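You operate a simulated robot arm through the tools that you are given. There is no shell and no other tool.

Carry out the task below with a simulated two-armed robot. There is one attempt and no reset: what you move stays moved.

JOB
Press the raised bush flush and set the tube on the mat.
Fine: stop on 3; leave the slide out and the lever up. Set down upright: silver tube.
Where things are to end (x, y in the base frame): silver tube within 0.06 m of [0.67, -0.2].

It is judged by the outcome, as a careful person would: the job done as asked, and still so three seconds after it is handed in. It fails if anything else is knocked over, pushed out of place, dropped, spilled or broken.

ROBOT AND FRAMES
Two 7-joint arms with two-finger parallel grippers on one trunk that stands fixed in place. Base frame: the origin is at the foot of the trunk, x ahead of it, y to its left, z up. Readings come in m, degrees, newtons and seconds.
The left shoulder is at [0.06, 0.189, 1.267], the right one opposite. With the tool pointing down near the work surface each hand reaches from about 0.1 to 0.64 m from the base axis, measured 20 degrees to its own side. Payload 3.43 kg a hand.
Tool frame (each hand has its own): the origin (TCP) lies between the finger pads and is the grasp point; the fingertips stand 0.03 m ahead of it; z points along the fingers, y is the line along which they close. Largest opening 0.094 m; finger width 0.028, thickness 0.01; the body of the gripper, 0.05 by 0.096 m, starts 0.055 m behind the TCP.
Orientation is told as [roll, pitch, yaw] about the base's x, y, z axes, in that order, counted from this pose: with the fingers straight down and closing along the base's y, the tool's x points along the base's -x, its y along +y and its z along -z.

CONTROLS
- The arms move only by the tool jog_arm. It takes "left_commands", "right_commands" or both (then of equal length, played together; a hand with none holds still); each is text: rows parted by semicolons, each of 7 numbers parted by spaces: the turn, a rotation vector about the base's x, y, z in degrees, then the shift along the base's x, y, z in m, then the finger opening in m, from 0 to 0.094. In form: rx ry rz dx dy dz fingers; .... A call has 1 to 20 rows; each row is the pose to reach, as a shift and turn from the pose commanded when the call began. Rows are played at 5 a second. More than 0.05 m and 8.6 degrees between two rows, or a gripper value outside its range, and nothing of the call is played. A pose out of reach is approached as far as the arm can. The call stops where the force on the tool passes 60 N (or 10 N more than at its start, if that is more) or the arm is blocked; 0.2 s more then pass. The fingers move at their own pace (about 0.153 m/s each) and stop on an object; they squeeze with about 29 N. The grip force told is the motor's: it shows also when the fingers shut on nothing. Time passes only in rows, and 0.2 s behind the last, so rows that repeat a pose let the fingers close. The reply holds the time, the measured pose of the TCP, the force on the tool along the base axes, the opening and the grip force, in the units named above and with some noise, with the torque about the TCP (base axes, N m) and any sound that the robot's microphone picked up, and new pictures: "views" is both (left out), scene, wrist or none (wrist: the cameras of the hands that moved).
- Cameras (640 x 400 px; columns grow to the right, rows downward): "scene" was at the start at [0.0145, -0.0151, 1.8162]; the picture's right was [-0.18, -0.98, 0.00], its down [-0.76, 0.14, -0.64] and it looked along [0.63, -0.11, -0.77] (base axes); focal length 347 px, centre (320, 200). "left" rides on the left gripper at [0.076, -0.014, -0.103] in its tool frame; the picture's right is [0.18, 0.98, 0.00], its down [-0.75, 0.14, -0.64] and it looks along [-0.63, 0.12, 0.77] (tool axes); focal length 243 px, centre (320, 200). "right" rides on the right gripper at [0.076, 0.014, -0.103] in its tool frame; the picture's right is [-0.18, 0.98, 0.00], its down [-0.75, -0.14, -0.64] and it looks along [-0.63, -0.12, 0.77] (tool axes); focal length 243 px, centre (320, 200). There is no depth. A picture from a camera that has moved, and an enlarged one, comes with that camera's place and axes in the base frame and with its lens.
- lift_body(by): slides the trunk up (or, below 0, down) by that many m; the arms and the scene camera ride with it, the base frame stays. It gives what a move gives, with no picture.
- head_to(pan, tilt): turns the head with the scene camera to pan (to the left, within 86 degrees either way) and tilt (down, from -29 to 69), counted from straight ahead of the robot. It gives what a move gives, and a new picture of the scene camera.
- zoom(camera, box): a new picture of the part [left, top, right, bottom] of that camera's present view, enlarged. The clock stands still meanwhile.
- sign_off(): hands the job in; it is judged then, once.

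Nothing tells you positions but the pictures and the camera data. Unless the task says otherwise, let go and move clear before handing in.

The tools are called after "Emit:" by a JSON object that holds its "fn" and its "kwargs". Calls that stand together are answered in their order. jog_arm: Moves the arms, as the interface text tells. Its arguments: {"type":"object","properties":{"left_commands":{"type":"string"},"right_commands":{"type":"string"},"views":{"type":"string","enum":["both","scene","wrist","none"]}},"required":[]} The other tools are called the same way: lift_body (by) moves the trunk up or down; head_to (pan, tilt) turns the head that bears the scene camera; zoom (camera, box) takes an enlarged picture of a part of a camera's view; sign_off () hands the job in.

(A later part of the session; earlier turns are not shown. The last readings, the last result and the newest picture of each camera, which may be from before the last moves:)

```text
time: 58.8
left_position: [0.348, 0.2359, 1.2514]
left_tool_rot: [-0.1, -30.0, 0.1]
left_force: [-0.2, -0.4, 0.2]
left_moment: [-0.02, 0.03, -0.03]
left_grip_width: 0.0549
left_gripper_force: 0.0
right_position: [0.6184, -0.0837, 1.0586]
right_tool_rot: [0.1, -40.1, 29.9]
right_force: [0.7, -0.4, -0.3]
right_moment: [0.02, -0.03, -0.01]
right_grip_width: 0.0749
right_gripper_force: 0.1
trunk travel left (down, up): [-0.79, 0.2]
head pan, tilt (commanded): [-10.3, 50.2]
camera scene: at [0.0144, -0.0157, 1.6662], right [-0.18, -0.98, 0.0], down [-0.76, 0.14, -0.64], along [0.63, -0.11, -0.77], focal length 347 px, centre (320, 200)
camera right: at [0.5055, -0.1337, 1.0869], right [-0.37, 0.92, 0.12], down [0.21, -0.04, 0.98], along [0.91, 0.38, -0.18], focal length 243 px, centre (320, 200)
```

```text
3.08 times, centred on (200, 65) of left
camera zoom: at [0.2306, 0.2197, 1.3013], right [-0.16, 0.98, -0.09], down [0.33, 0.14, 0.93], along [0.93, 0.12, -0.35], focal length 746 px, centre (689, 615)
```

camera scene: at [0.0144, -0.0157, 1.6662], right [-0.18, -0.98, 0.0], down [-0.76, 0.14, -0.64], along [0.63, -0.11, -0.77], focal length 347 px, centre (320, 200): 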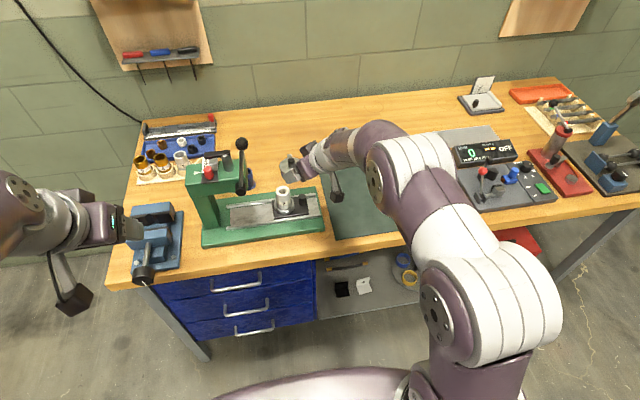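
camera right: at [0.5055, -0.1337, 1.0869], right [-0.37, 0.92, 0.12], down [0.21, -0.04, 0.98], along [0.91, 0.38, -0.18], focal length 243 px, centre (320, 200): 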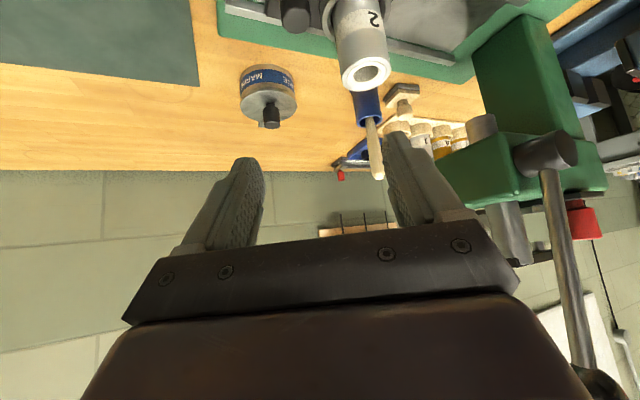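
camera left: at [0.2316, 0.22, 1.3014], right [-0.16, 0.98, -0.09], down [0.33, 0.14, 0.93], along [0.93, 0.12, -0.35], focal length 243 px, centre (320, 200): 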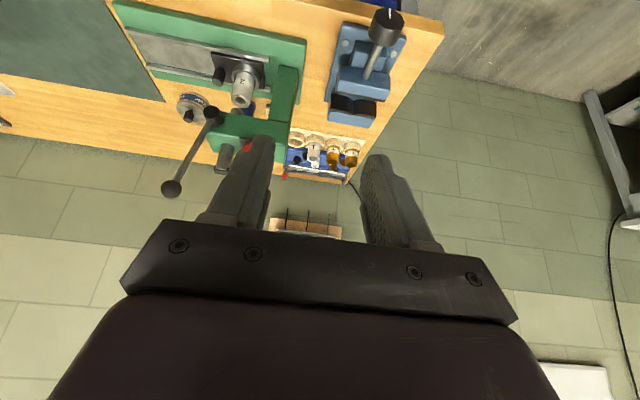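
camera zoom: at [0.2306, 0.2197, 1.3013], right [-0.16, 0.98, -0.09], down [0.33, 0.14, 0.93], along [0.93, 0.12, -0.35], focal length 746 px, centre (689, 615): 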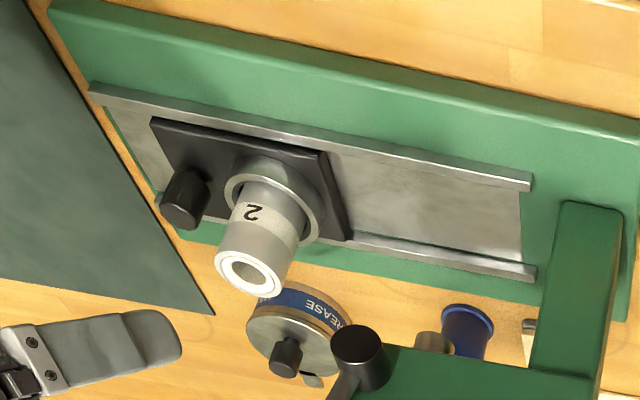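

The bush is flush, and the tube top is now at about [0.636, -0.028, 0.966]. I'll position the open right hand above the tube and descend partly.

Emit:
{"fn": "jog_arm", "kwargs": {"right_commands": "0 0 0 0.005 0.026 -0.004 0.075; 0 0 0 0.0106 0.0517 -0.0086 0.075; 0 0 0 0.0106 0.0517 -0.03 0.075; 0 0 0 0.0106 0.0517 -0.055 0.075; 0 0 0 0.0106 0.0517 -0.055 0.075", "views": "both"}}

Emit:
{"fn": "zoom", "kwargs": {"camera": "right", "box": [200, 20, 440, 200]}}

Emit:
{"fn": "zoom", "kwargs": {"camera": "scene", "box": [220, 140, 340, 240]}}

```text
time: 60.0
left_position: [0.3483, 0.2367, 1.2507]
left_tool_rot: [0.1, -30.0, 0.1]
left_force: [0.5, 0.0, -0.2]
left_moment: [-0.01, -0.01, -0.03]
left_grip_width: 0.0551
left_gripper_force: 0.0
right_position: [0.6297, -0.0322, 1.0018]
right_tool_rot: [-0.1, -40.1, 29.9]
right_force: [0.2, 0.4, 0.2]
right_moment: [0.0, 0.03, -0.01]
right_grip_width: 0.0752
right_gripper_force: 0.2
trunk travel left (down, up): [-0.79, 0.2]
head pan, tilt (commanded): [-10.3, 50.2]
camera scene: at [0.0141, -0.0149, 1.6662], right [-0.18, -0.98, 0.0], down [-0.76, 0.14, -0.64], along [0.63, -0.11, -0.77], focal length 347 px, centre (320, 200)
camera right: at [0.5155, -0.0818, 1.0319], right [-0.37, 0.92, 0.12], down [0.21, -0.04, 0.98], along [0.9, 0.39, -0.18], focal length 243 px, centre (320, 200)
```

scene: 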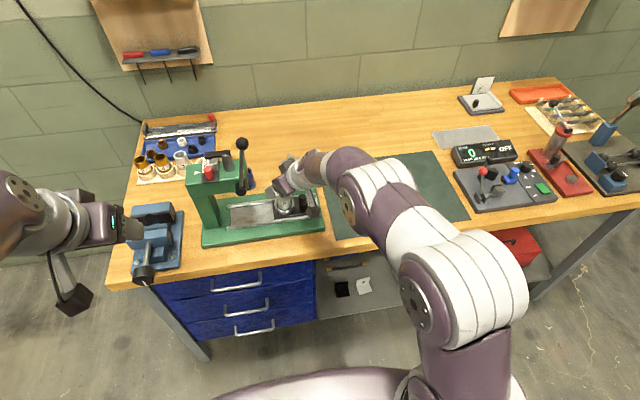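
right: 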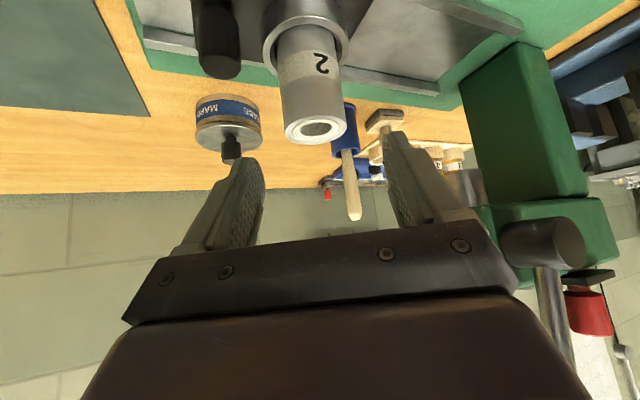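

```text
2.22 times, centred on (320, 110) of right
camera zoom: at [0.5155, -0.0818, 1.0319], right [-0.37, 0.92, 0.12], down [0.21, -0.04, 0.98], along [0.9, 0.39, -0.18], focal length 539 px, centre (320, 400)
```

zoom: 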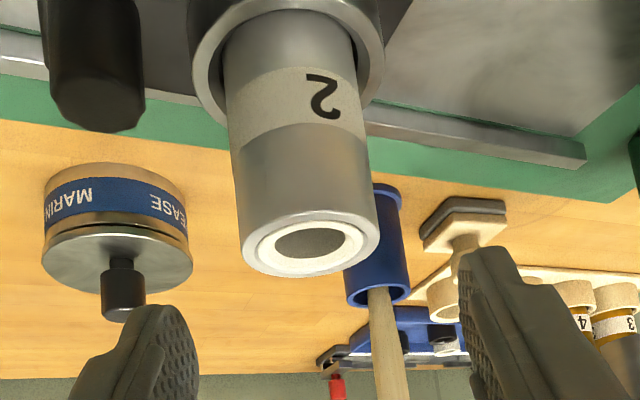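

```text
4.00 times, centred on (280, 190) of scene
camera zoom: at [0.0141, -0.0149, 1.6662], right [-0.18, -0.98, 0.0], down [-0.76, 0.14, -0.64], along [0.63, -0.11, -0.77], focal length 1389 px, centre (480, 240)
```

zoom: 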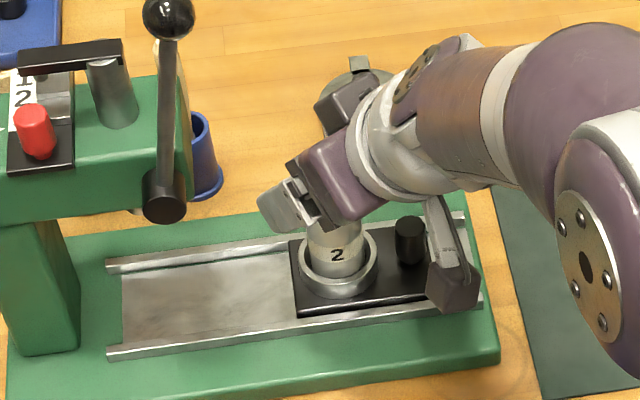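

The tube is centred between the fingers. I'll descend to grasp height (TCP z ≈ 0.954).

Emit:
{"fn": "jog_arm", "kwargs": {"right_commands": "0 0 0 0 0 -0.012 0.075; 0 0 0 0 0 -0.024 0.075; 0 0 0 0 0 -0.036 0.075; 0 0 0 0 0 -0.047 0.075; 0 0 0 0 0 -0.047 0.075", "views": "wrist"}}

Emit:
{"fn": "zoom", "kwargs": {"camera": "right", "box": [200, 60, 440, 240]}}

Emit:
{"fn": "zoom", "kwargs": {"camera": "scene", "box": [220, 140, 340, 240]}}

```text
time: 61.1
left_position: [0.3491, 0.2359, 1.2509]
left_tool_rot: [0.0, -30.0, 0.0]
left_force: [0.0, -0.5, 0.5]
left_moment: [0.02, 0.02, -0.03]
left_grip_width: 0.0549
left_gripper_force: 0.0
right_position: [0.6299, -0.0307, 0.9552]
right_tool_rot: [0.0, -40.1, 29.9]
right_force: [-0.8, -0.3, -0.5]
right_moment: [0.01, -0.03, 0.01]
right_grip_width: 0.0751
right_gripper_force: 0.2
trunk travel left (down, up): [-0.79, 0.2]
head pan, tilt (commanded): [-10.3, 50.2]
camera right: at [0.515, -0.0822, 0.9847], right [-0.37, 0.92, 0.12], down [0.21, -0.04, 0.98], along [0.9, 0.39, -0.18], focal length 243 px, centre (320, 200)
```

right: 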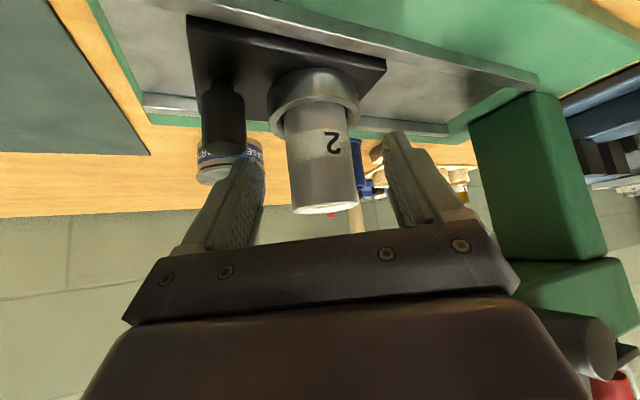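

```text
2.22 times, centred on (320, 150) of right
camera zoom: at [0.515, -0.0822, 0.9847], right [-0.37, 0.92, 0.12], down [0.21, -0.04, 0.98], along [0.9, 0.39, -0.18], focal length 539 px, centre (320, 311)
```

zoom: 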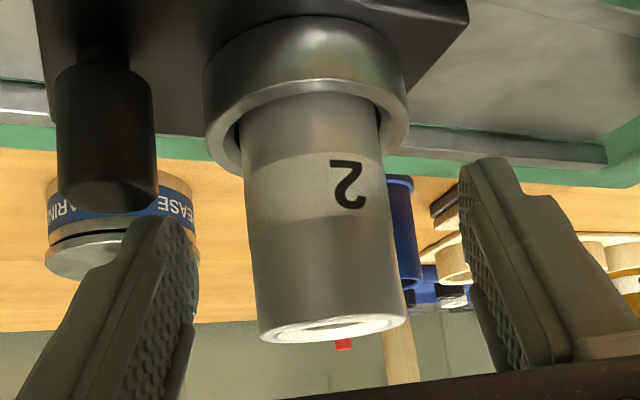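

```text
4.00 times, centred on (280, 190) of scene
camera zoom: at [0.0143, -0.0151, 1.6662], right [-0.18, -0.98, 0.0], down [-0.76, 0.14, -0.64], along [0.63, -0.11, -0.77], focal length 1389 px, centre (480, 240)
```

zoom: 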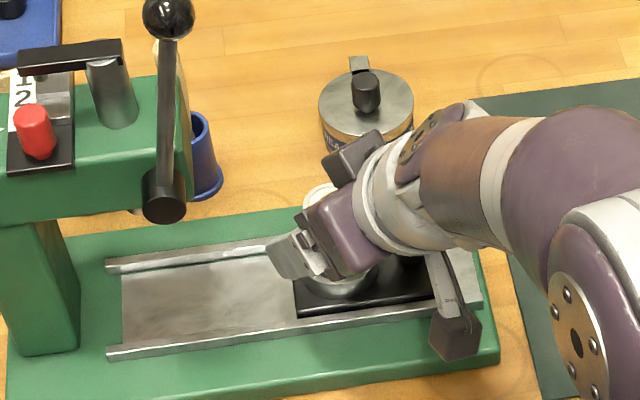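

The tube is centred between the fingers with about 3 cm overlap. I'll close on it.

Emit:
{"fn": "jog_arm", "kwargs": {"right_commands": "0 0 0 0 0 0 0.06; 0 0 0 0 0 0 0.045; 0 0 0 0 0 0 0.03; 0 0 0 0 0 0 0.025; 0 0 0 0 0 0 0.025", "views": "wrist"}}

Emit:
{"fn": "zoom", "kwargs": {"camera": "right", "box": [200, 60, 440, 240]}}

```text
time: 62.4
left_position: [0.3479, 0.2362, 1.2507]
left_tool_rot: [0.1, -30.0, 0.0]
left_force: [-0.3, -0.4, 0.5]
left_moment: [-0.03, -0.01, -0.01]
left_grip_width: 0.0551
left_gripper_force: 0.0
right_position: [0.6285, -0.0319, 0.9564]
right_tool_rot: [0.0, -40.0, 30.0]
right_force: [-0.5, -0.5, 0.3]
right_moment: [0.0, 0.0, -0.03]
right_grip_width: 0.0403
right_gripper_force: 29.2
trunk travel left (down, up): [-0.79, 0.2]
head pan, tilt (commanded): [-10.3, 50.2]
camera right: at [0.5151, -0.0821, 0.9848], right [-0.37, 0.92, 0.12], down [0.21, -0.04, 0.98], along [0.9, 0.39, -0.18], focal length 243 px, centre (320, 200)
```

right: 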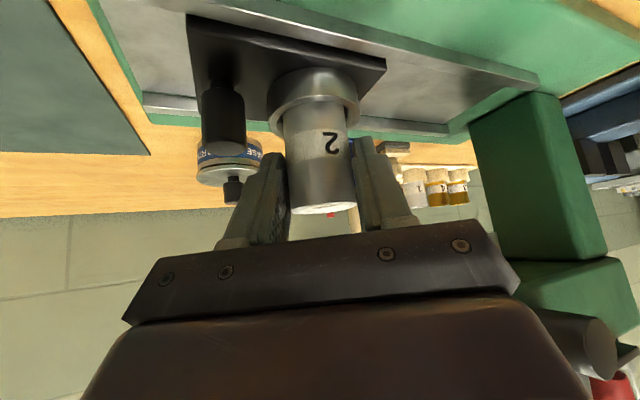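

```text
2.22 times, centred on (320, 150) of right
camera zoom: at [0.5151, -0.0821, 0.9848], right [-0.37, 0.92, 0.12], down [0.21, -0.04, 0.98], along [0.9, 0.39, -0.18], focal length 539 px, centre (320, 311)
```

zoom: 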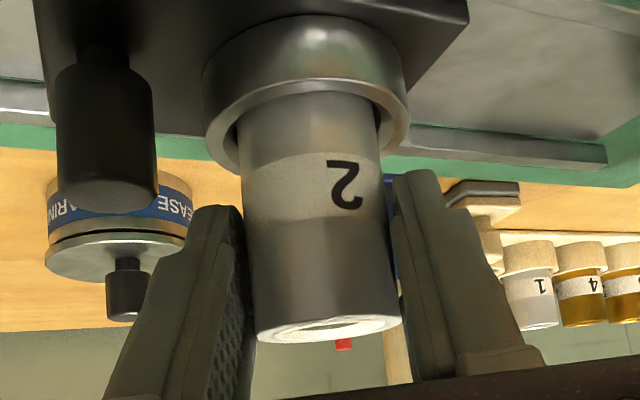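

The fingers read 0.040 m with a grip force; I'll hold a moment to confirm they have stopped on the tube, then lift slightly.

Emit:
{"fn": "jog_arm", "kwargs": {"right_commands": "0 0 0 0 0 0 0.02; 0 0 0 0 0 0 0.02; 0 0 0 0 0 0 0.02", "views": "wrist"}}

Emit:
{"fn": "zoom", "kwargs": {"camera": "right", "box": [200, 60, 440, 240]}}

```text
time: 63.1
left_position: [0.3495, 0.2364, 1.2505]
left_tool_rot: [0.0, -30.0, 0.0]
left_force: [0.2, 0.2, -0.6]
left_moment: [0.01, 0.04, 0.0]
left_grip_width: 0.055
left_gripper_force: 0.1
right_position: [0.6285, -0.0307, 0.9546]
right_tool_rot: [0.0, -40.1, 30.0]
right_force: [-0.1, -0.5, 0.8]
right_moment: [-0.03, -0.01, 0.0]
right_grip_width: 0.0404
right_gripper_force: 28.7
trunk travel left (down, up): [-0.79, 0.2]
head pan, tilt (commanded): [-10.3, 50.2]
camera right: at [0.5151, -0.0822, 0.9848], right [-0.37, 0.92, 0.12], down [0.21, -0.04, 0.98], along [0.9, 0.39, -0.18], focal length 243 px, centre (320, 200)
```

right: 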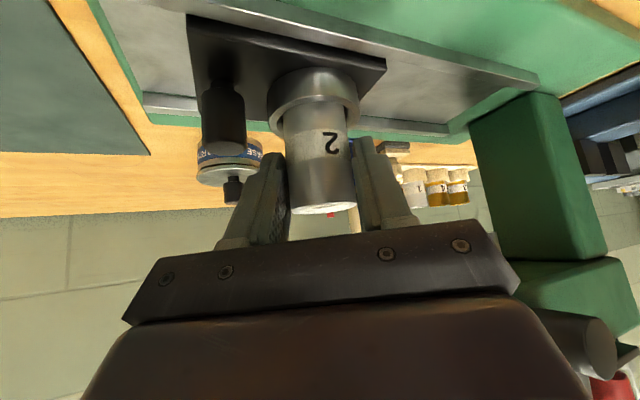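

```text
2.22 times, centred on (320, 150) of right
camera zoom: at [0.5151, -0.0822, 0.9848], right [-0.37, 0.92, 0.12], down [0.21, -0.04, 0.98], along [0.9, 0.39, -0.18], focal length 539 px, centre (320, 311)
```

zoom: 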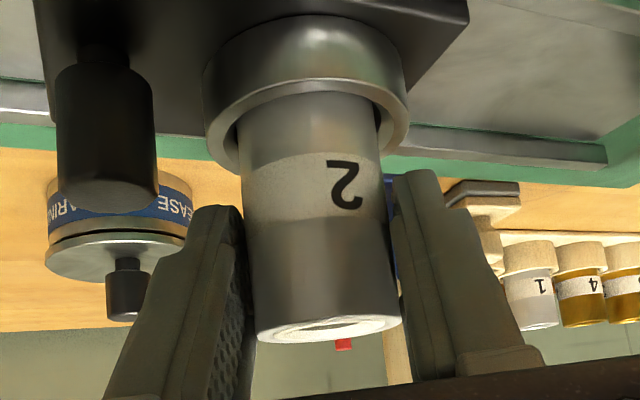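

The grip is steady at 0.0404 m, so the tube is held. I'll lift it straight up slowly out of the cup.

Emit:
{"fn": "jog_arm", "kwargs": {"right_commands": "0 0 0 0 0 0.006 0.02; 0 0 0 0 0 0.014 0.02; 0 0 0 0 0 0.024 0.02; 0 0 0 0 0 0.034 0.02; 0 0 0 0 0 0.034 0.02", "views": "wrist"}}

Emit:
{"fn": "zoom", "kwargs": {"camera": "scene", "box": [220, 140, 340, 240]}}

Emit:
{"fn": "zoom", "kwargs": {"camera": "right", "box": [200, 20, 440, 240]}}

Emit:
{"fn": "zoom", "kwargs": {"camera": "left", "box": [100, 0, 300, 130]}}

```text
time: 64.3
left_position: [0.3502, 0.2362, 1.2507]
left_tool_rot: [0.1, -30.0, 0.0]
left_force: [-0.1, 0.3, 0.1]
left_moment: [0.01, -0.01, -0.01]
left_grip_width: 0.0551
left_gripper_force: 0.0
right_position: [0.6295, -0.0318, 0.9884]
right_tool_rot: [0.1, -40.1, 30.0]
right_force: [-0.2, 0.0, -1.0]
right_moment: [-0.04, 0.02, 0.03]
right_grip_width: 0.0362
right_gripper_force: 29.3
trunk travel left (down, up): [-0.79, 0.2]
head pan, tilt (commanded): [-10.3, 50.2]
camera right: at [0.5156, -0.0828, 1.0191], right [-0.37, 0.92, 0.12], down [0.21, -0.04, 0.98], along [0.9, 0.39, -0.18], focal length 243 px, centre (320, 200)
```

right: 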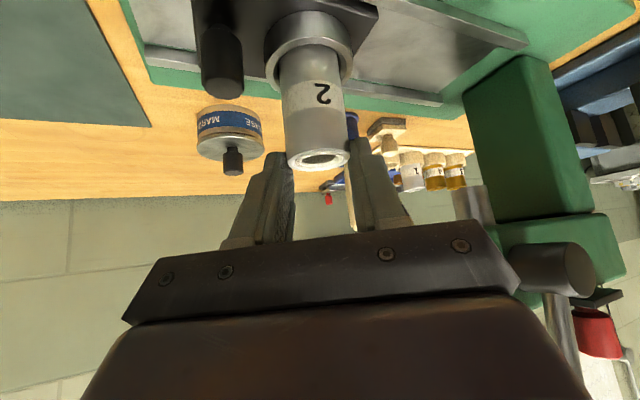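

```text
4.00 times, centred on (280, 190) of scene
camera zoom: at [0.0148, -0.0151, 1.6662], right [-0.18, -0.98, 0.0], down [-0.76, 0.14, -0.64], along [0.63, -0.11, -0.77], focal length 1389 px, centre (480, 240)
```

zoom: 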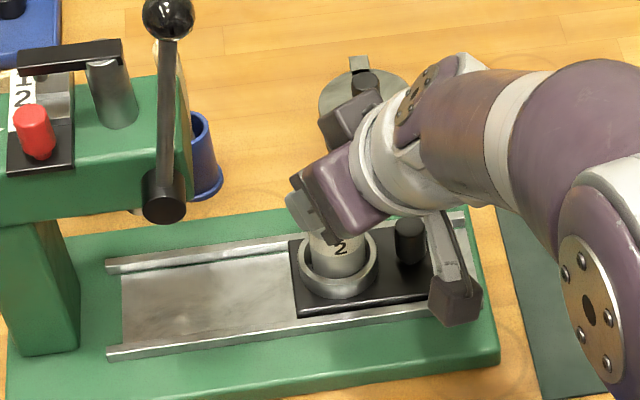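

```text
1.82 times, centred on (320, 130) of right
camera zoom: at [0.5156, -0.0828, 1.0191], right [-0.37, 0.92, 0.12], down [0.21, -0.04, 0.98], along [0.9, 0.39, -0.18], focal length 441 px, centre (320, 327)
```

zoom: 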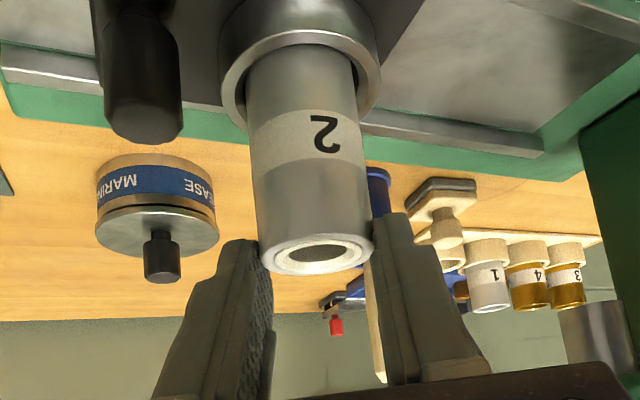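

```text
3.08 times, centred on (200, 65) of left
camera zoom: at [0.2309, 0.2202, 1.3012], right [-0.16, 0.98, -0.09], down [0.33, 0.14, 0.93], along [0.93, 0.12, -0.35], focal length 746 px, centre (689, 615)
```

zoom: 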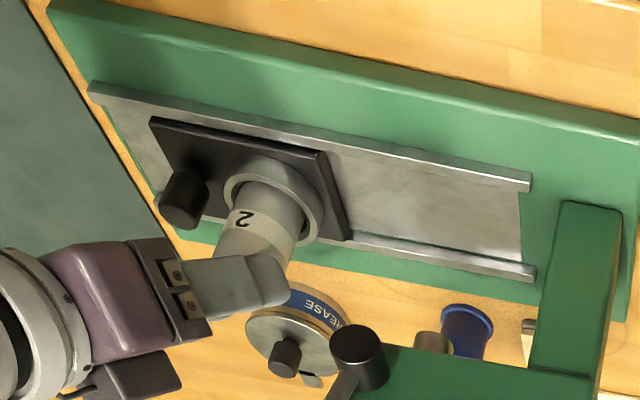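

The hand rose 34 mm but the tube appears to have slipped and still sits in the cup. I'll look closely before deciding how to regrip.

Emit:
{"fn": "zoom", "kwargs": {"camera": "scene", "box": [270, 180, 320, 220]}}

Emit:
{"fn": "zoom", "kwargs": {"camera": "right", "box": [240, 100, 400, 220]}}

Emit:
{"fn": "zoom", "kwargs": {"camera": "left", "box": [140, 40, 220, 100]}}

```text
10.00 times, centred on (295, 200) of scene
camera zoom: at [0.0148, -0.0151, 1.6662], right [-0.18, -0.98, 0.0], down [-0.76, 0.14, -0.64], along [0.63, -0.11, -0.77], focal length 3472 px, centre (570, 200)
```

zoom: 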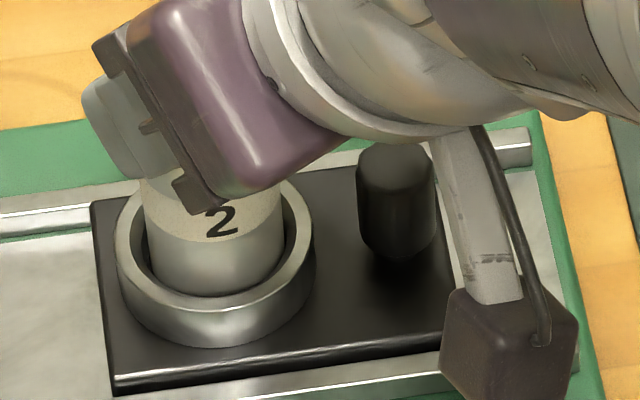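

```text
3.33 times, centred on (320, 160) of right
camera zoom: at [0.5156, -0.0828, 1.0191], right [-0.37, 0.92, 0.12], down [0.21, -0.04, 0.98], along [0.9, 0.39, -0.18], focal length 809 px, centre (320, 333)
```

zoom: 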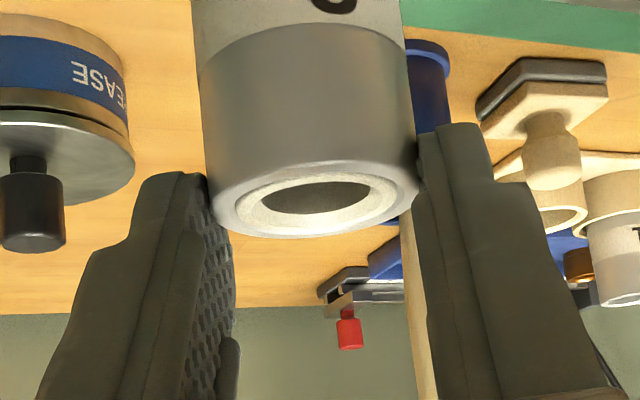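

```text
6.67 times, centred on (180, 70) of left
camera zoom: at [0.2309, 0.2202, 1.3012], right [-0.16, 0.98, -0.09], down [0.33, 0.14, 0.93], along [0.93, 0.12, -0.35], focal length 1618 px, centre (1253, 1067)
```

zoom: 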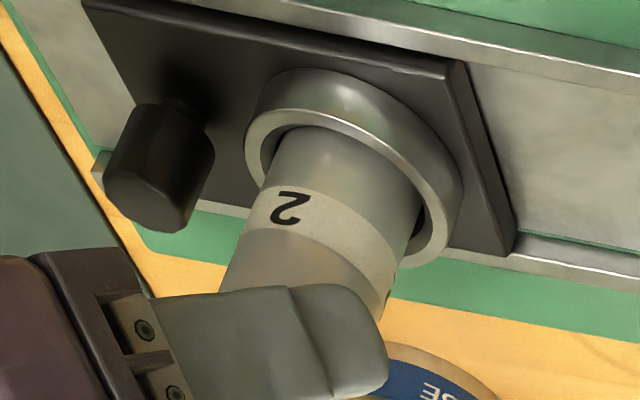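

The tube rose only about 6 mm and slipped in the fingers; the grip is now near its rim. I'll lower back to the grasp height so it reseats, then open and reassess.

Emit:
{"fn": "jog_arm", "kwargs": {"right_commands": "0 0 0 0 0 -0.008 0.02; 0 0 0 0 0 -0.017 0.02; 0 0 0 0 0 -0.026 0.02; 0 0 0 0 0 -0.034 0.02; 0 0 0 0 0 -0.034 0.02", "views": "wrist"}}

Emit:
{"fn": "zoom", "kwargs": {"camera": "right", "box": [220, 60, 420, 220]}}

Emit:
{"fn": "zoom", "kwargs": {"camera": "scene", "box": [270, 180, 320, 220]}}

Emit:
{"fn": "zoom", "kwargs": {"camera": "left", "box": [140, 40, 220, 100]}}

```text
time: 65.5
left_position: [0.3438, 0.2366, 1.2519]
left_tool_rot: [0.0, -30.3, 0.0]
left_force: [0.4, 0.4, 0.1]
left_moment: [-0.01, 0.01, 0.01]
left_grip_width: 0.055
left_gripper_force: 0.1
right_position: [0.6285, -0.0311, 0.9626]
right_tool_rot: [-0.3, -40.7, 30.1]
right_force: [1.0, 0.6, 36.9]
right_moment: [0.39, -0.15, -0.02]
right_grip_width: 0.0363
right_gripper_force: 29.5
trunk travel left (down, up): [-0.79, 0.2]
head pan, tilt (commanded): [-10.3, 50.2]
camera right: at [0.5142, -0.082, 0.9899], right [-0.37, 0.92, 0.12], down [0.2, -0.04, 0.98], along [0.91, 0.39, -0.17], focal length 243 px, centre (320, 200)
```

right: 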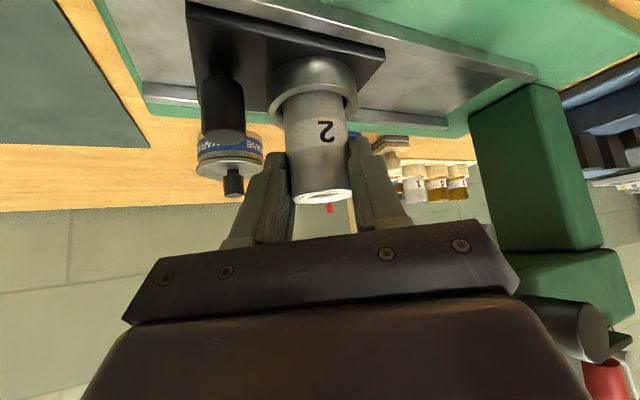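

```text
2.50 times, centred on (320, 140) of right
camera zoom: at [0.5142, -0.082, 0.9899], right [-0.37, 0.92, 0.12], down [0.2, -0.04, 0.98], along [0.91, 0.39, -0.17], focal length 606 px, centre (320, 350)
```

zoom: 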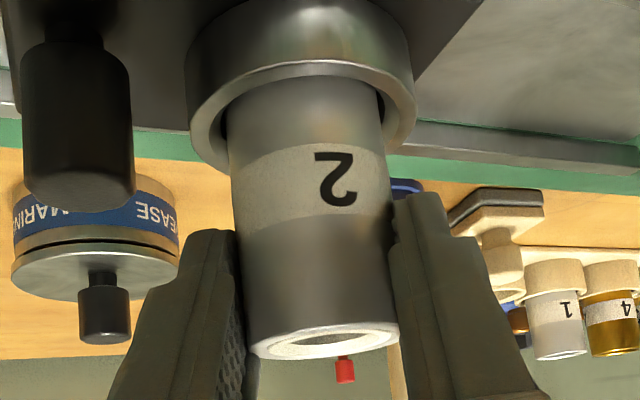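

```text
10.00 times, centred on (295, 200) of scene
camera zoom: at [0.0084, -0.0149, 1.6665], right [-0.18, -0.98, 0.0], down [-0.75, 0.14, -0.64], along [0.63, -0.11, -0.77], focal length 3472 px, centre (570, 200)
```

zoom: 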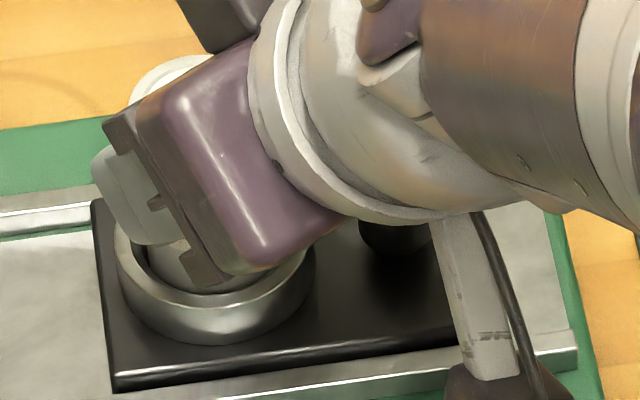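

```text
6.67 times, centred on (180, 70) of left
camera zoom: at [0.226, 0.2204, 1.3024], right [-0.16, 0.98, -0.09], down [0.33, 0.14, 0.93], along [0.93, 0.12, -0.34], focal length 1618 px, centre (1253, 1067)
```

zoom: 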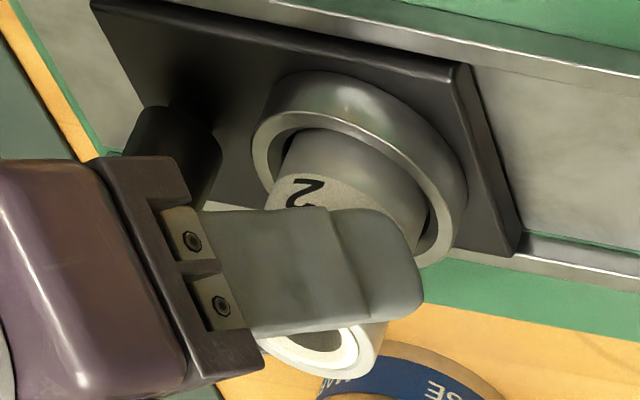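

Now the grip reads 0.0363 m (the tube's true diameter) and held 37 N against the seated tube without slipping, so this grip is good. I'll lift again slowly.

Emit:
{"fn": "jog_arm", "kwargs": {"right_commands": "0 0 0 0 0 0.006 0.02; 0 0 0 0 0 0.012 0.02; 0 0 0 0 0 0.018 0.02; 0 0 0 0 0 0.024 0.02; 0 0 0 0 0 0.024 0.02", "views": "wrist"}}

Emit:
{"fn": "zoom", "kwargs": {"camera": "left", "box": [140, 40, 220, 100]}}

Emit:
{"fn": "zoom", "kwargs": {"camera": "right", "box": [220, 60, 420, 220]}}

Emit:
{"fn": "zoom", "kwargs": {"camera": "scene", "box": [270, 180, 320, 220]}}

```text
time: 66.8
left_position: [0.3495, 0.2358, 1.2502]
left_tool_rot: [0.0, -30.0, 0.1]
left_force: [-0.3, -0.6, -0.4]
left_moment: [0.01, -0.03, -0.02]
left_grip_width: 0.055
left_gripper_force: 0.1
right_position: [0.6303, -0.0316, 0.9779]
right_tool_rot: [0.1, -39.9, 30.0]
right_force: [-1.3, -0.1, -1.0]
right_moment: [0.01, 0.03, -0.02]
right_grip_width: 0.036
right_gripper_force: 28.8
trunk travel left (down, up): [-0.79, 0.2]
head pan, tilt (commanded): [-10.3, 50.2]
camera right: at [0.5171, -0.0818, 1.0076], right [-0.37, 0.92, 0.12], down [0.22, -0.04, 0.98], along [0.9, 0.39, -0.18], focal length 243 px, centre (320, 200)
```

right: 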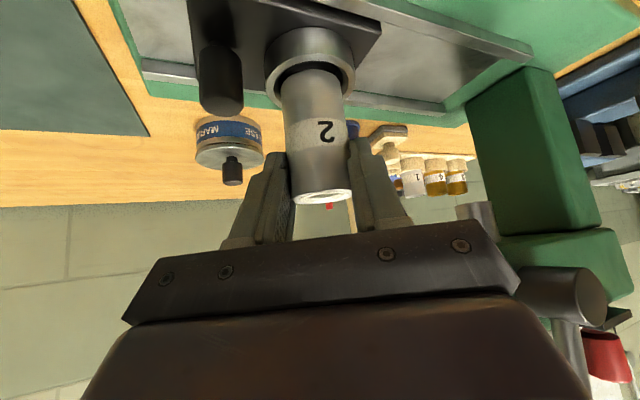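

```text
6.67 times, centred on (180, 70) of left
camera zoom: at [0.2316, 0.2203, 1.301], right [-0.16, 0.98, -0.09], down [0.33, 0.14, 0.93], along [0.93, 0.12, -0.35], focal length 1618 px, centre (1253, 1067)
```

zoom: 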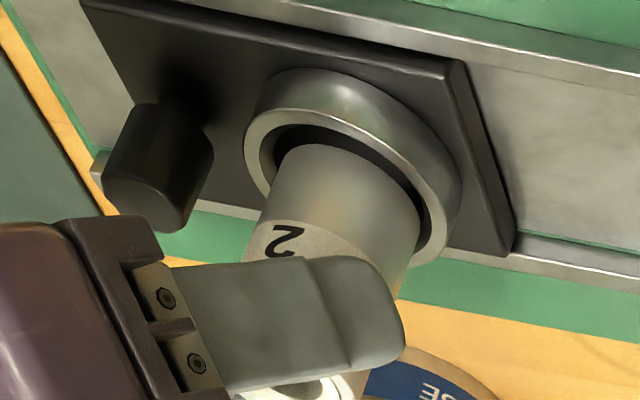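

```text
2.50 times, centred on (320, 140) of right
camera zoom: at [0.5171, -0.0818, 1.0076], right [-0.37, 0.92, 0.12], down [0.22, -0.04, 0.98], along [0.9, 0.39, -0.18], focal length 606 px, centre (320, 350)
```

zoom: 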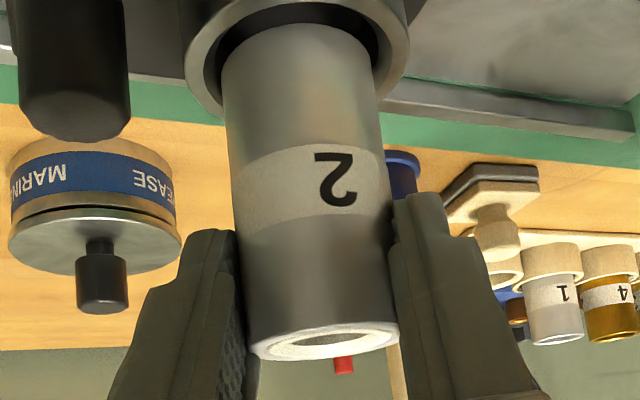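

```text
10.00 times, centred on (295, 200) of scene
camera zoom: at [0.0157, -0.015, 1.6661], right [-0.18, -0.98, 0.0], down [-0.76, 0.14, -0.64], along [0.63, -0.11, -0.77], focal length 3472 px, centre (570, 200)
```

zoom: 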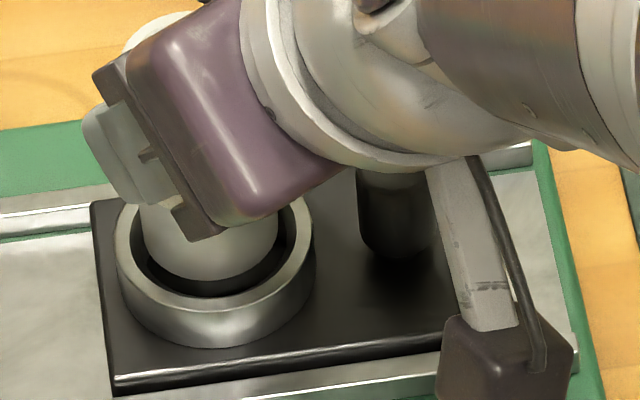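

The tube now rises with the hand, clear of its seat. I'll continue lifting to about z = 1.045 so its base clears the peg.

Emit:
{"fn": "jog_arm", "kwargs": {"right_commands": "0 0 0 0 0 0.012 0.02; 0 0 0 0 0 0.026 0.02; 0 0 0 0 0 0.04 0.02; 0 0 0 0 0 0.054 0.02; 0 0 0 0 0 0.068 0.02; 0 0 0 0 0 0.068 0.02", "views": "both"}}

Emit:
{"fn": "zoom", "kwargs": {"camera": "scene", "box": [240, 140, 340, 220]}}

Emit:
{"fn": "zoom", "kwargs": {"camera": "left", "box": [100, 0, 300, 130]}}

Emit:
{"fn": "zoom", "kwargs": {"camera": "right", "box": [200, 20, 440, 220]}}

```text
time: 68.2
left_position: [0.3487, 0.2358, 1.2503]
left_tool_rot: [0.1, -30.0, 0.0]
left_force: [0.2, -0.1, 0.0]
left_moment: [0.02, -0.07, -0.03]
left_grip_width: 0.0551
left_gripper_force: 0.0
right_position: [0.6299, -0.0319, 1.0478]
right_tool_rot: [0.1, -40.1, 30.1]
right_force: [0.4, -0.7, -0.8]
right_moment: [-0.05, 0.0, 0.01]
right_grip_width: 0.036
right_gripper_force: 28.8
trunk travel left (down, up): [-0.79, 0.2]
head pan, tilt (commanded): [-10.3, 50.2]
camera scene: at [0.0148, -0.0151, 1.6662], right [-0.18, -0.98, 0.0], down [-0.76, 0.14, -0.64], along [0.63, -0.11, -0.77], focal length 347 px, centre (320, 200)
camera right: at [0.516, -0.0824, 1.077], right [-0.37, 0.92, 0.12], down [0.21, -0.04, 0.98], along [0.9, 0.39, -0.18], focal length 243 px, centre (320, 200)
```

scene: 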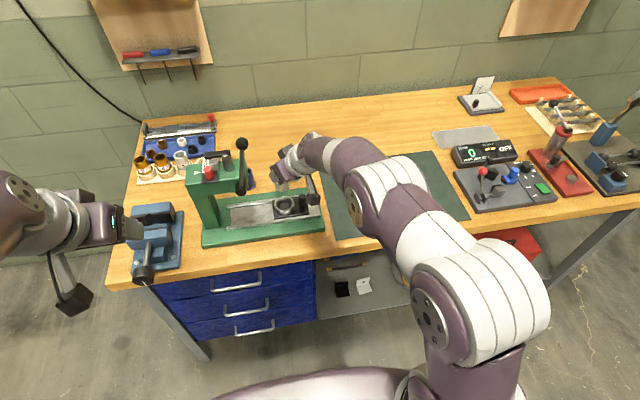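
right: 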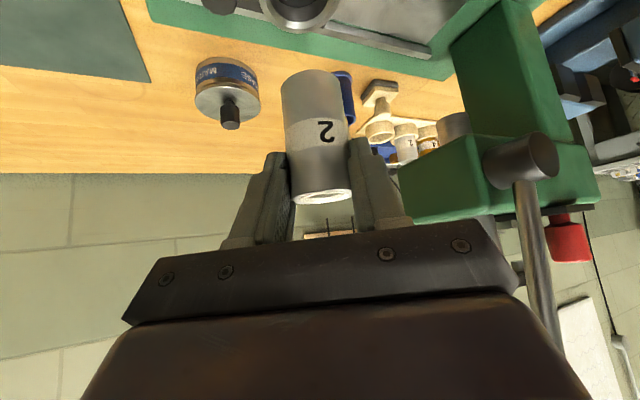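

```text
5.00 times, centred on (290, 180) of scene
camera zoom: at [0.0148, -0.0151, 1.6662], right [-0.18, -0.98, 0.0], down [-0.76, 0.14, -0.64], along [0.63, -0.11, -0.77], focal length 1736 px, centre (470, 300)
```

zoom: 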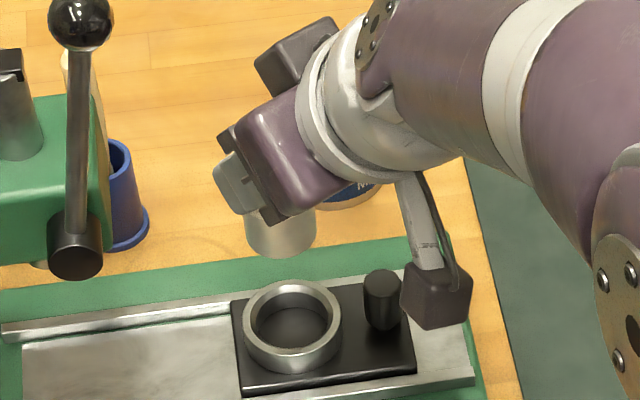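

```text
3.08 times, centred on (200, 65) of left
camera zoom: at [0.2309, 0.2202, 1.3012], right [-0.16, 0.98, -0.09], down [0.33, 0.14, 0.93], along [0.93, 0.12, -0.35], focal length 746 px, centre (689, 615)
```

zoom: 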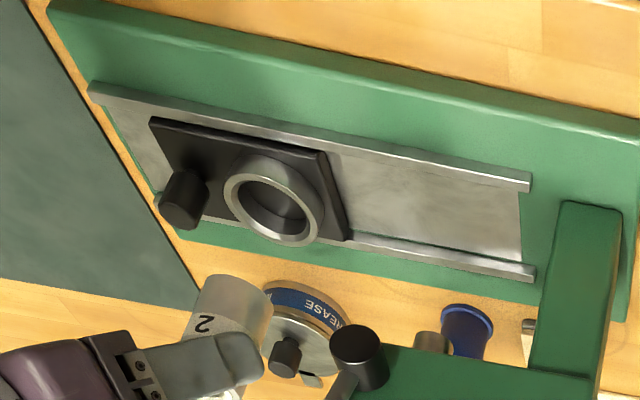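

```text
2.00 times, centred on (320, 120) of right
camera zoom: at [0.516, -0.0824, 1.077], right [-0.37, 0.92, 0.12], down [0.21, -0.04, 0.98], along [0.9, 0.39, -0.18], focal length 485 px, centre (320, 360)
```

zoom: 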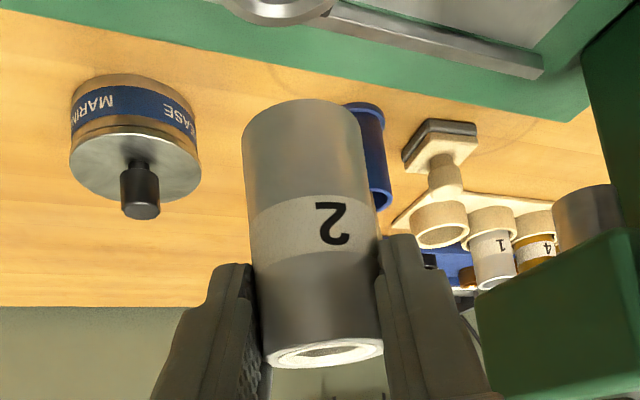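

The tube is held upright and clear of the cup. I'll carry it over to the mat near [0.655, -0.205].

Emit:
{"fn": "jog_arm", "kwargs": {"right_commands": "0 0 0 0.003 -0.025 0 0.02; 0 0 0 0.006 -0.05 0 0.02; 0 0 0 0.009 -0.075 0 0.02; 0 0 0 0.012 -0.1 0 0.02; 0 0 0 0.015 -0.125 0 0.02; 0 0 0 0.018 -0.15 0 0.02; 0 0 0 0.02 -0.177 0 0.02; 0 0 0 0.02 -0.177 0 0.02", "views": "both"}}

Emit:
{"fn": "zoom", "kwargs": {"camera": "scene", "box": [280, 130, 420, 230]}}

Emit:
{"fn": "zoom", "kwargs": {"camera": "right", "box": [200, 0, 440, 200]}}

```text
time: 70.0
left_position: [0.3485, 0.2377, 1.2501]
left_tool_rot: [0.0, -30.0, 0.0]
left_force: [-0.4, 0.1, 0.5]
left_moment: [-0.02, 0.05, 0.02]
left_grip_width: 0.055
left_gripper_force: 0.0
right_position: [0.6483, -0.2088, 1.0471]
right_tool_rot: [-0.1, -40.0, 30.0]
right_force: [-0.2, -0.3, -0.6]
right_moment: [0.02, -0.01, -0.05]
right_grip_width: 0.0359
right_gripper_force: 29.1
trunk travel left (down, up): [-0.79, 0.2]
head pan, tilt (commanded): [-10.3, 50.2]
camera scene: at [0.0145, -0.0144, 1.6662], right [-0.18, -0.98, 0.0], down [-0.76, 0.14, -0.64], along [0.63, -0.11, -0.77], focal length 347 px, centre (320, 200)
camera right: at [0.5349, -0.2594, 1.0764], right [-0.37, 0.92, 0.12], down [0.21, -0.04, 0.98], along [0.9, 0.39, -0.18], focal length 243 px, centre (320, 200)
```

scene: 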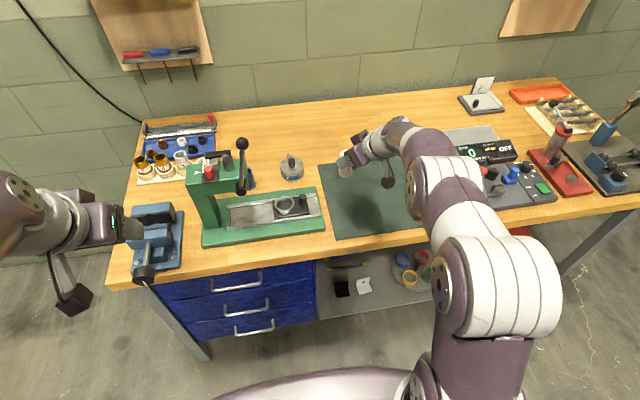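
right: 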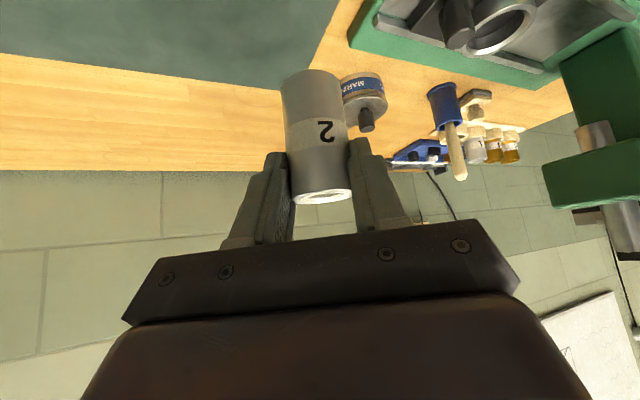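

```text
4.00 times, centred on (350, 180) of scene
camera zoom: at [0.0145, -0.0144, 1.6662], right [-0.18, -0.98, 0.0], down [-0.76, 0.14, -0.64], along [0.63, -0.11, -0.77], focal length 1389 px, centre (200, 280)
```

zoom: 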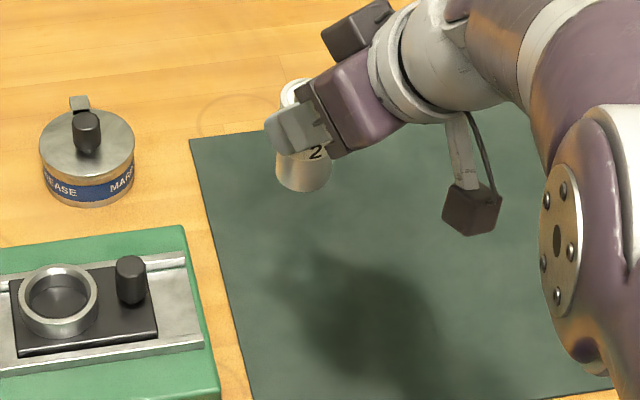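

```text
2.00 times, centred on (320, 100) of right
camera zoom: at [0.5349, -0.2594, 1.0764], right [-0.37, 0.92, 0.12], down [0.21, -0.04, 0.98], along [0.9, 0.39, -0.18], focal length 485 px, centre (320, 400)
```

zoom: 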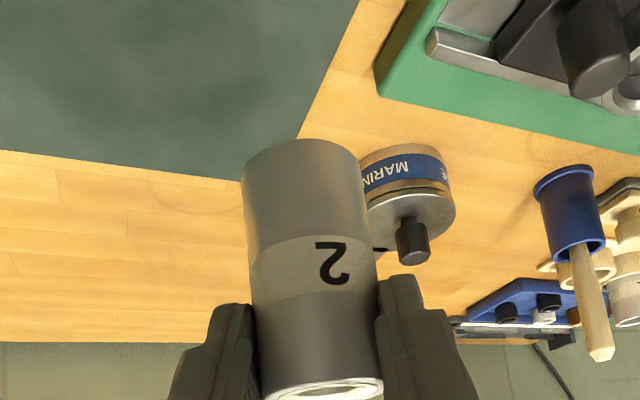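

The tube hangs over the mat at about [0.655, -0.204]. I'll lower most of the way, then creep down until contact.

Emit:
{"fn": "jog_arm", "kwargs": {"right_commands": "0 0 0 0 0 -0.016 0.02; 0 0 0 0 0 -0.032 0.02; 0 0 0 0 0 -0.048 0.02; 0 0 0 0 0 -0.064 0.02; 0 0 0 0 0 -0.08 0.02; 0 0 0 0 0 -0.08 0.02", "views": "both"}}

Emit:
{"fn": "zoom", "kwargs": {"camera": "scene", "box": [300, 150, 400, 220]}}

Emit:
{"fn": "zoom", "kwargs": {"camera": "right", "box": [200, 0, 440, 200]}}

Emit:
{"fn": "zoom", "kwargs": {"camera": "left", "box": [0, 0, 160, 130]}}

```text
time: 71.3
left_position: [0.3491, 0.2354, 1.2508]
left_tool_rot: [0.1, -29.9, 0.0]
left_force: [0.5, 1.0, 0.0]
left_moment: [0.0, -0.02, -0.01]
left_grip_width: 0.0555
left_gripper_force: 0.0
right_position: [0.6496, -0.2098, 0.9659]
right_tool_rot: [0.0, -40.1, 29.9]
right_force: [-0.1, 0.1, -1.2]
right_moment: [-0.01, 0.0, 0.03]
right_grip_width: 0.0362
right_gripper_force: 28.7
trunk travel left (down, up): [-0.79, 0.2]
head pan, tilt (commanded): [-10.3, 50.2]
camera scene: at [0.0144, -0.0151, 1.6662], right [-0.18, -0.98, 0.0], down [-0.76, 0.14, -0.64], along [0.63, -0.11, -0.77], focal length 347 px, centre (320, 200)
camera right: at [0.5353, -0.2599, 0.9958], right [-0.37, 0.92, 0.12], down [0.21, -0.04, 0.98], along [0.9, 0.39, -0.18], focal length 243 px, centre (320, 200)
```

scene: 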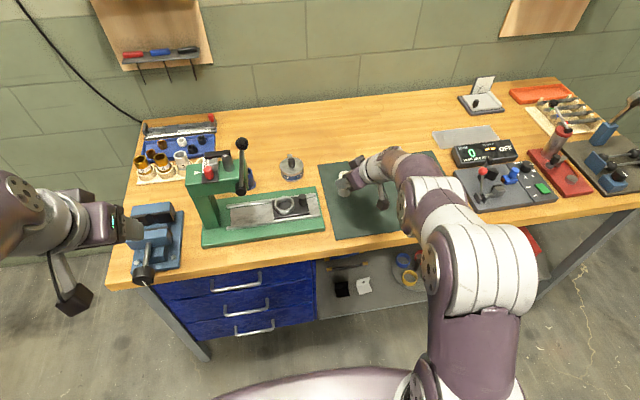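
right: 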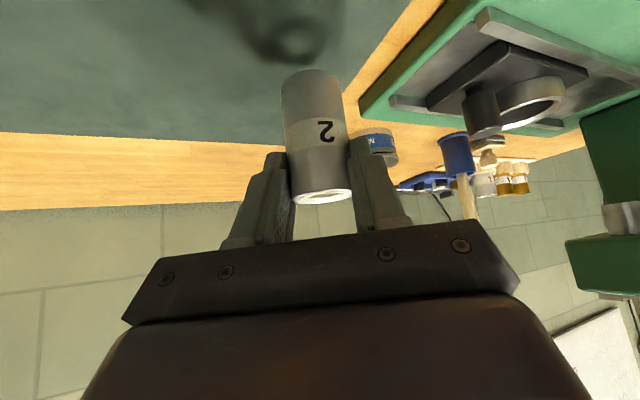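

```text
5.71 times, centred on (350, 185) of scene
camera zoom: at [0.0144, -0.0151, 1.6662], right [-0.18, -0.98, 0.0], down [-0.76, 0.14, -0.64], along [0.63, -0.11, -0.77], focal length 1984 px, centre (149, 286)
```

zoom: 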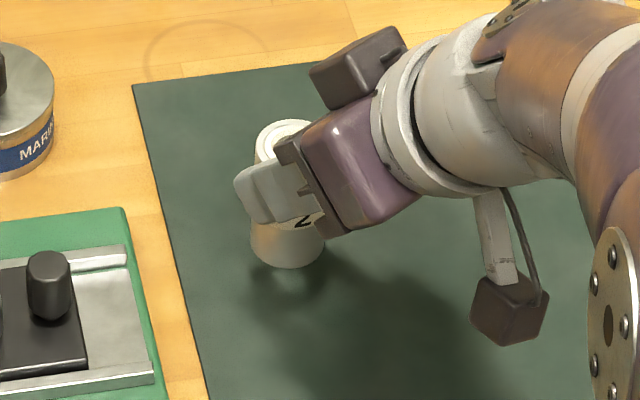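

```text
2.00 times, centred on (320, 100) of right
camera zoom: at [0.5353, -0.2599, 0.9958], right [-0.37, 0.92, 0.12], down [0.21, -0.04, 0.98], along [0.9, 0.39, -0.18], focal length 485 px, centre (320, 400)
```

zoom: 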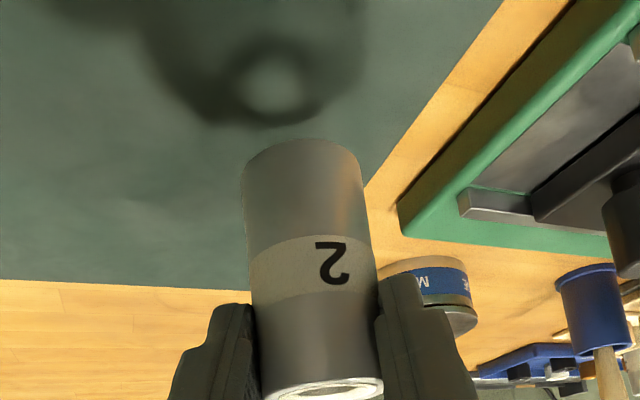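

```text
3.08 times, centred on (80, 65) of left
camera zoom: at [0.2306, 0.2202, 1.3013], right [-0.16, 0.98, -0.09], down [0.33, 0.14, 0.93], along [0.93, 0.12, -0.35], focal length 746 px, centre (1058, 615)
```

zoom: 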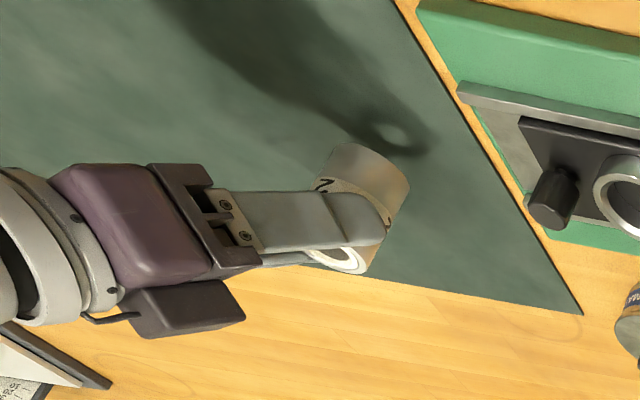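

The tube is just above the mat (its shadow is close). I'll creep down in 4 mm steps and watch the vertical force.

Emit:
{"fn": "jog_arm", "kwargs": {"right_commands": "0 0 0 0 0 -0.004 0.02; 0 0 0 0 0 -0.008 0.02; 0 0 0 0 0 -0.012 0.02; 0 0 0 0 0 -0.012 0.02", "views": "none"}}

Emit:
{"fn": "zoom", "kwargs": {"camera": "scene", "box": [320, 160, 380, 210]}}

Emit:
{"fn": "zoom", "kwargs": {"camera": "left", "box": [60, 20, 140, 100]}}

```text
time: 72.3
left_position: [0.3483, 0.2353, 1.2509]
left_tool_rot: [0.0, -29.9, 0.0]
left_force: [-0.5, 0.2, 0.0]
left_moment: [0.01, 0.0, 0.03]
left_grip_width: 0.055
left_gripper_force: 0.0
right_position: [0.6503, -0.2089, 0.9551]
right_tool_rot: [0.0, -40.0, 29.9]
right_force: [-0.2, 0.1, -0.7]
right_moment: [-0.05, 0.03, -0.02]
right_grip_width: 0.0359
right_gripper_force: 29.0
trunk travel left (down, up): [-0.79, 0.2]
head pan, tilt (commanded): [-10.3, 50.2]
```

```text
8.00 times, centred on (350, 185) of scene
camera zoom: at [0.0146, -0.0151, 1.6662], right [-0.18, -0.98, 0.0], down [-0.76, 0.14, -0.64], along [0.63, -0.11, -0.77], focal length 2778 px, centre (80, 320)
```

zoom: 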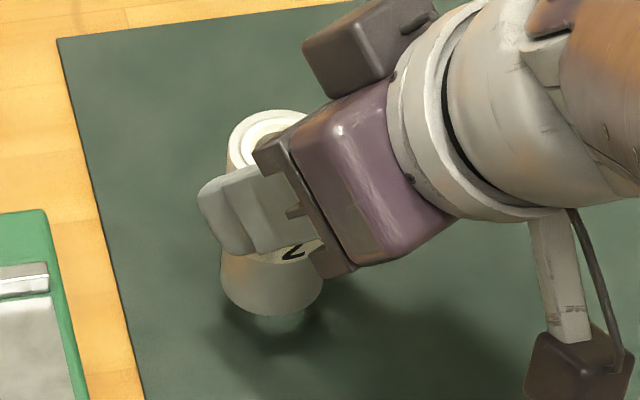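

```text
5.00 times, centred on (100, 60) of left
camera zoom: at [0.2307, 0.2202, 1.3012], right [-0.16, 0.98, -0.09], down [0.33, 0.14, 0.93], along [0.93, 0.12, -0.35], focal length 1213 px, centre (1420, 900)
```

zoom: 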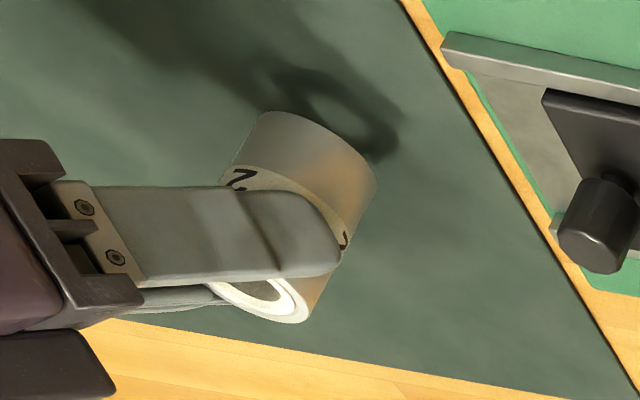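

The tube looks upright and still about 1–2 cm above the mat. Continuing down.

Emit:
{"fn": "jog_arm", "kwargs": {"right_commands": "0 0 0 0 0 -0.003 0.02; 0 0 0 0 0 -0.006 0.02; 0 0 0 0 0 -0.009 0.02; 0 0 0 0 0 -0.009 0.02", "views": "none"}}

Emit:
{"fn": "zoom", "kwargs": {"camera": "left", "box": [60, 20, 140, 100]}}

```text
time: 73.3
left_position: [0.3487, 0.2345, 1.2512]
left_tool_rot: [-0.1, -30.1, 0.0]
left_force: [-0.7, 0.2, 0.9]
left_moment: [-0.02, -0.01, 0.02]
left_grip_width: 0.055
left_gripper_force: 0.1
right_position: [0.6492, -0.2104, 0.9463]
right_tool_rot: [0.0, -40.0, 30.1]
right_force: [-0.4, -0.4, -1.5]
right_moment: [-0.02, 0.02, -0.01]
right_grip_width: 0.0361
right_gripper_force: 28.9
trunk travel left (down, up): [-0.79, 0.2]
head pan, tilt (commanded): [-10.3, 50.2]
```

```text
5.00 times, centred on (100, 60) of left
camera zoom: at [0.2308, 0.2202, 1.3012], right [-0.16, 0.98, -0.09], down [0.33, 0.14, 0.93], along [0.93, 0.12, -0.35], focal length 1213 px, centre (1420, 900)
```

zoom: 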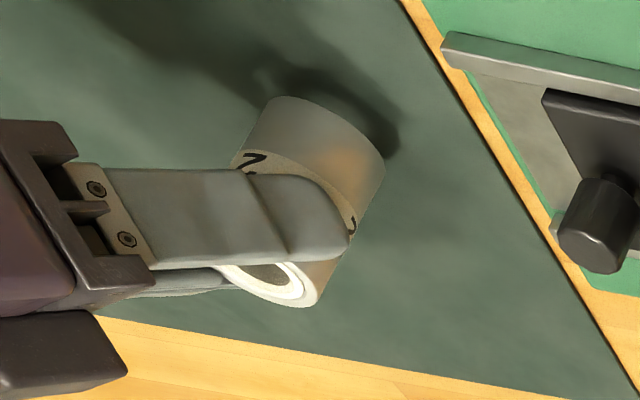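

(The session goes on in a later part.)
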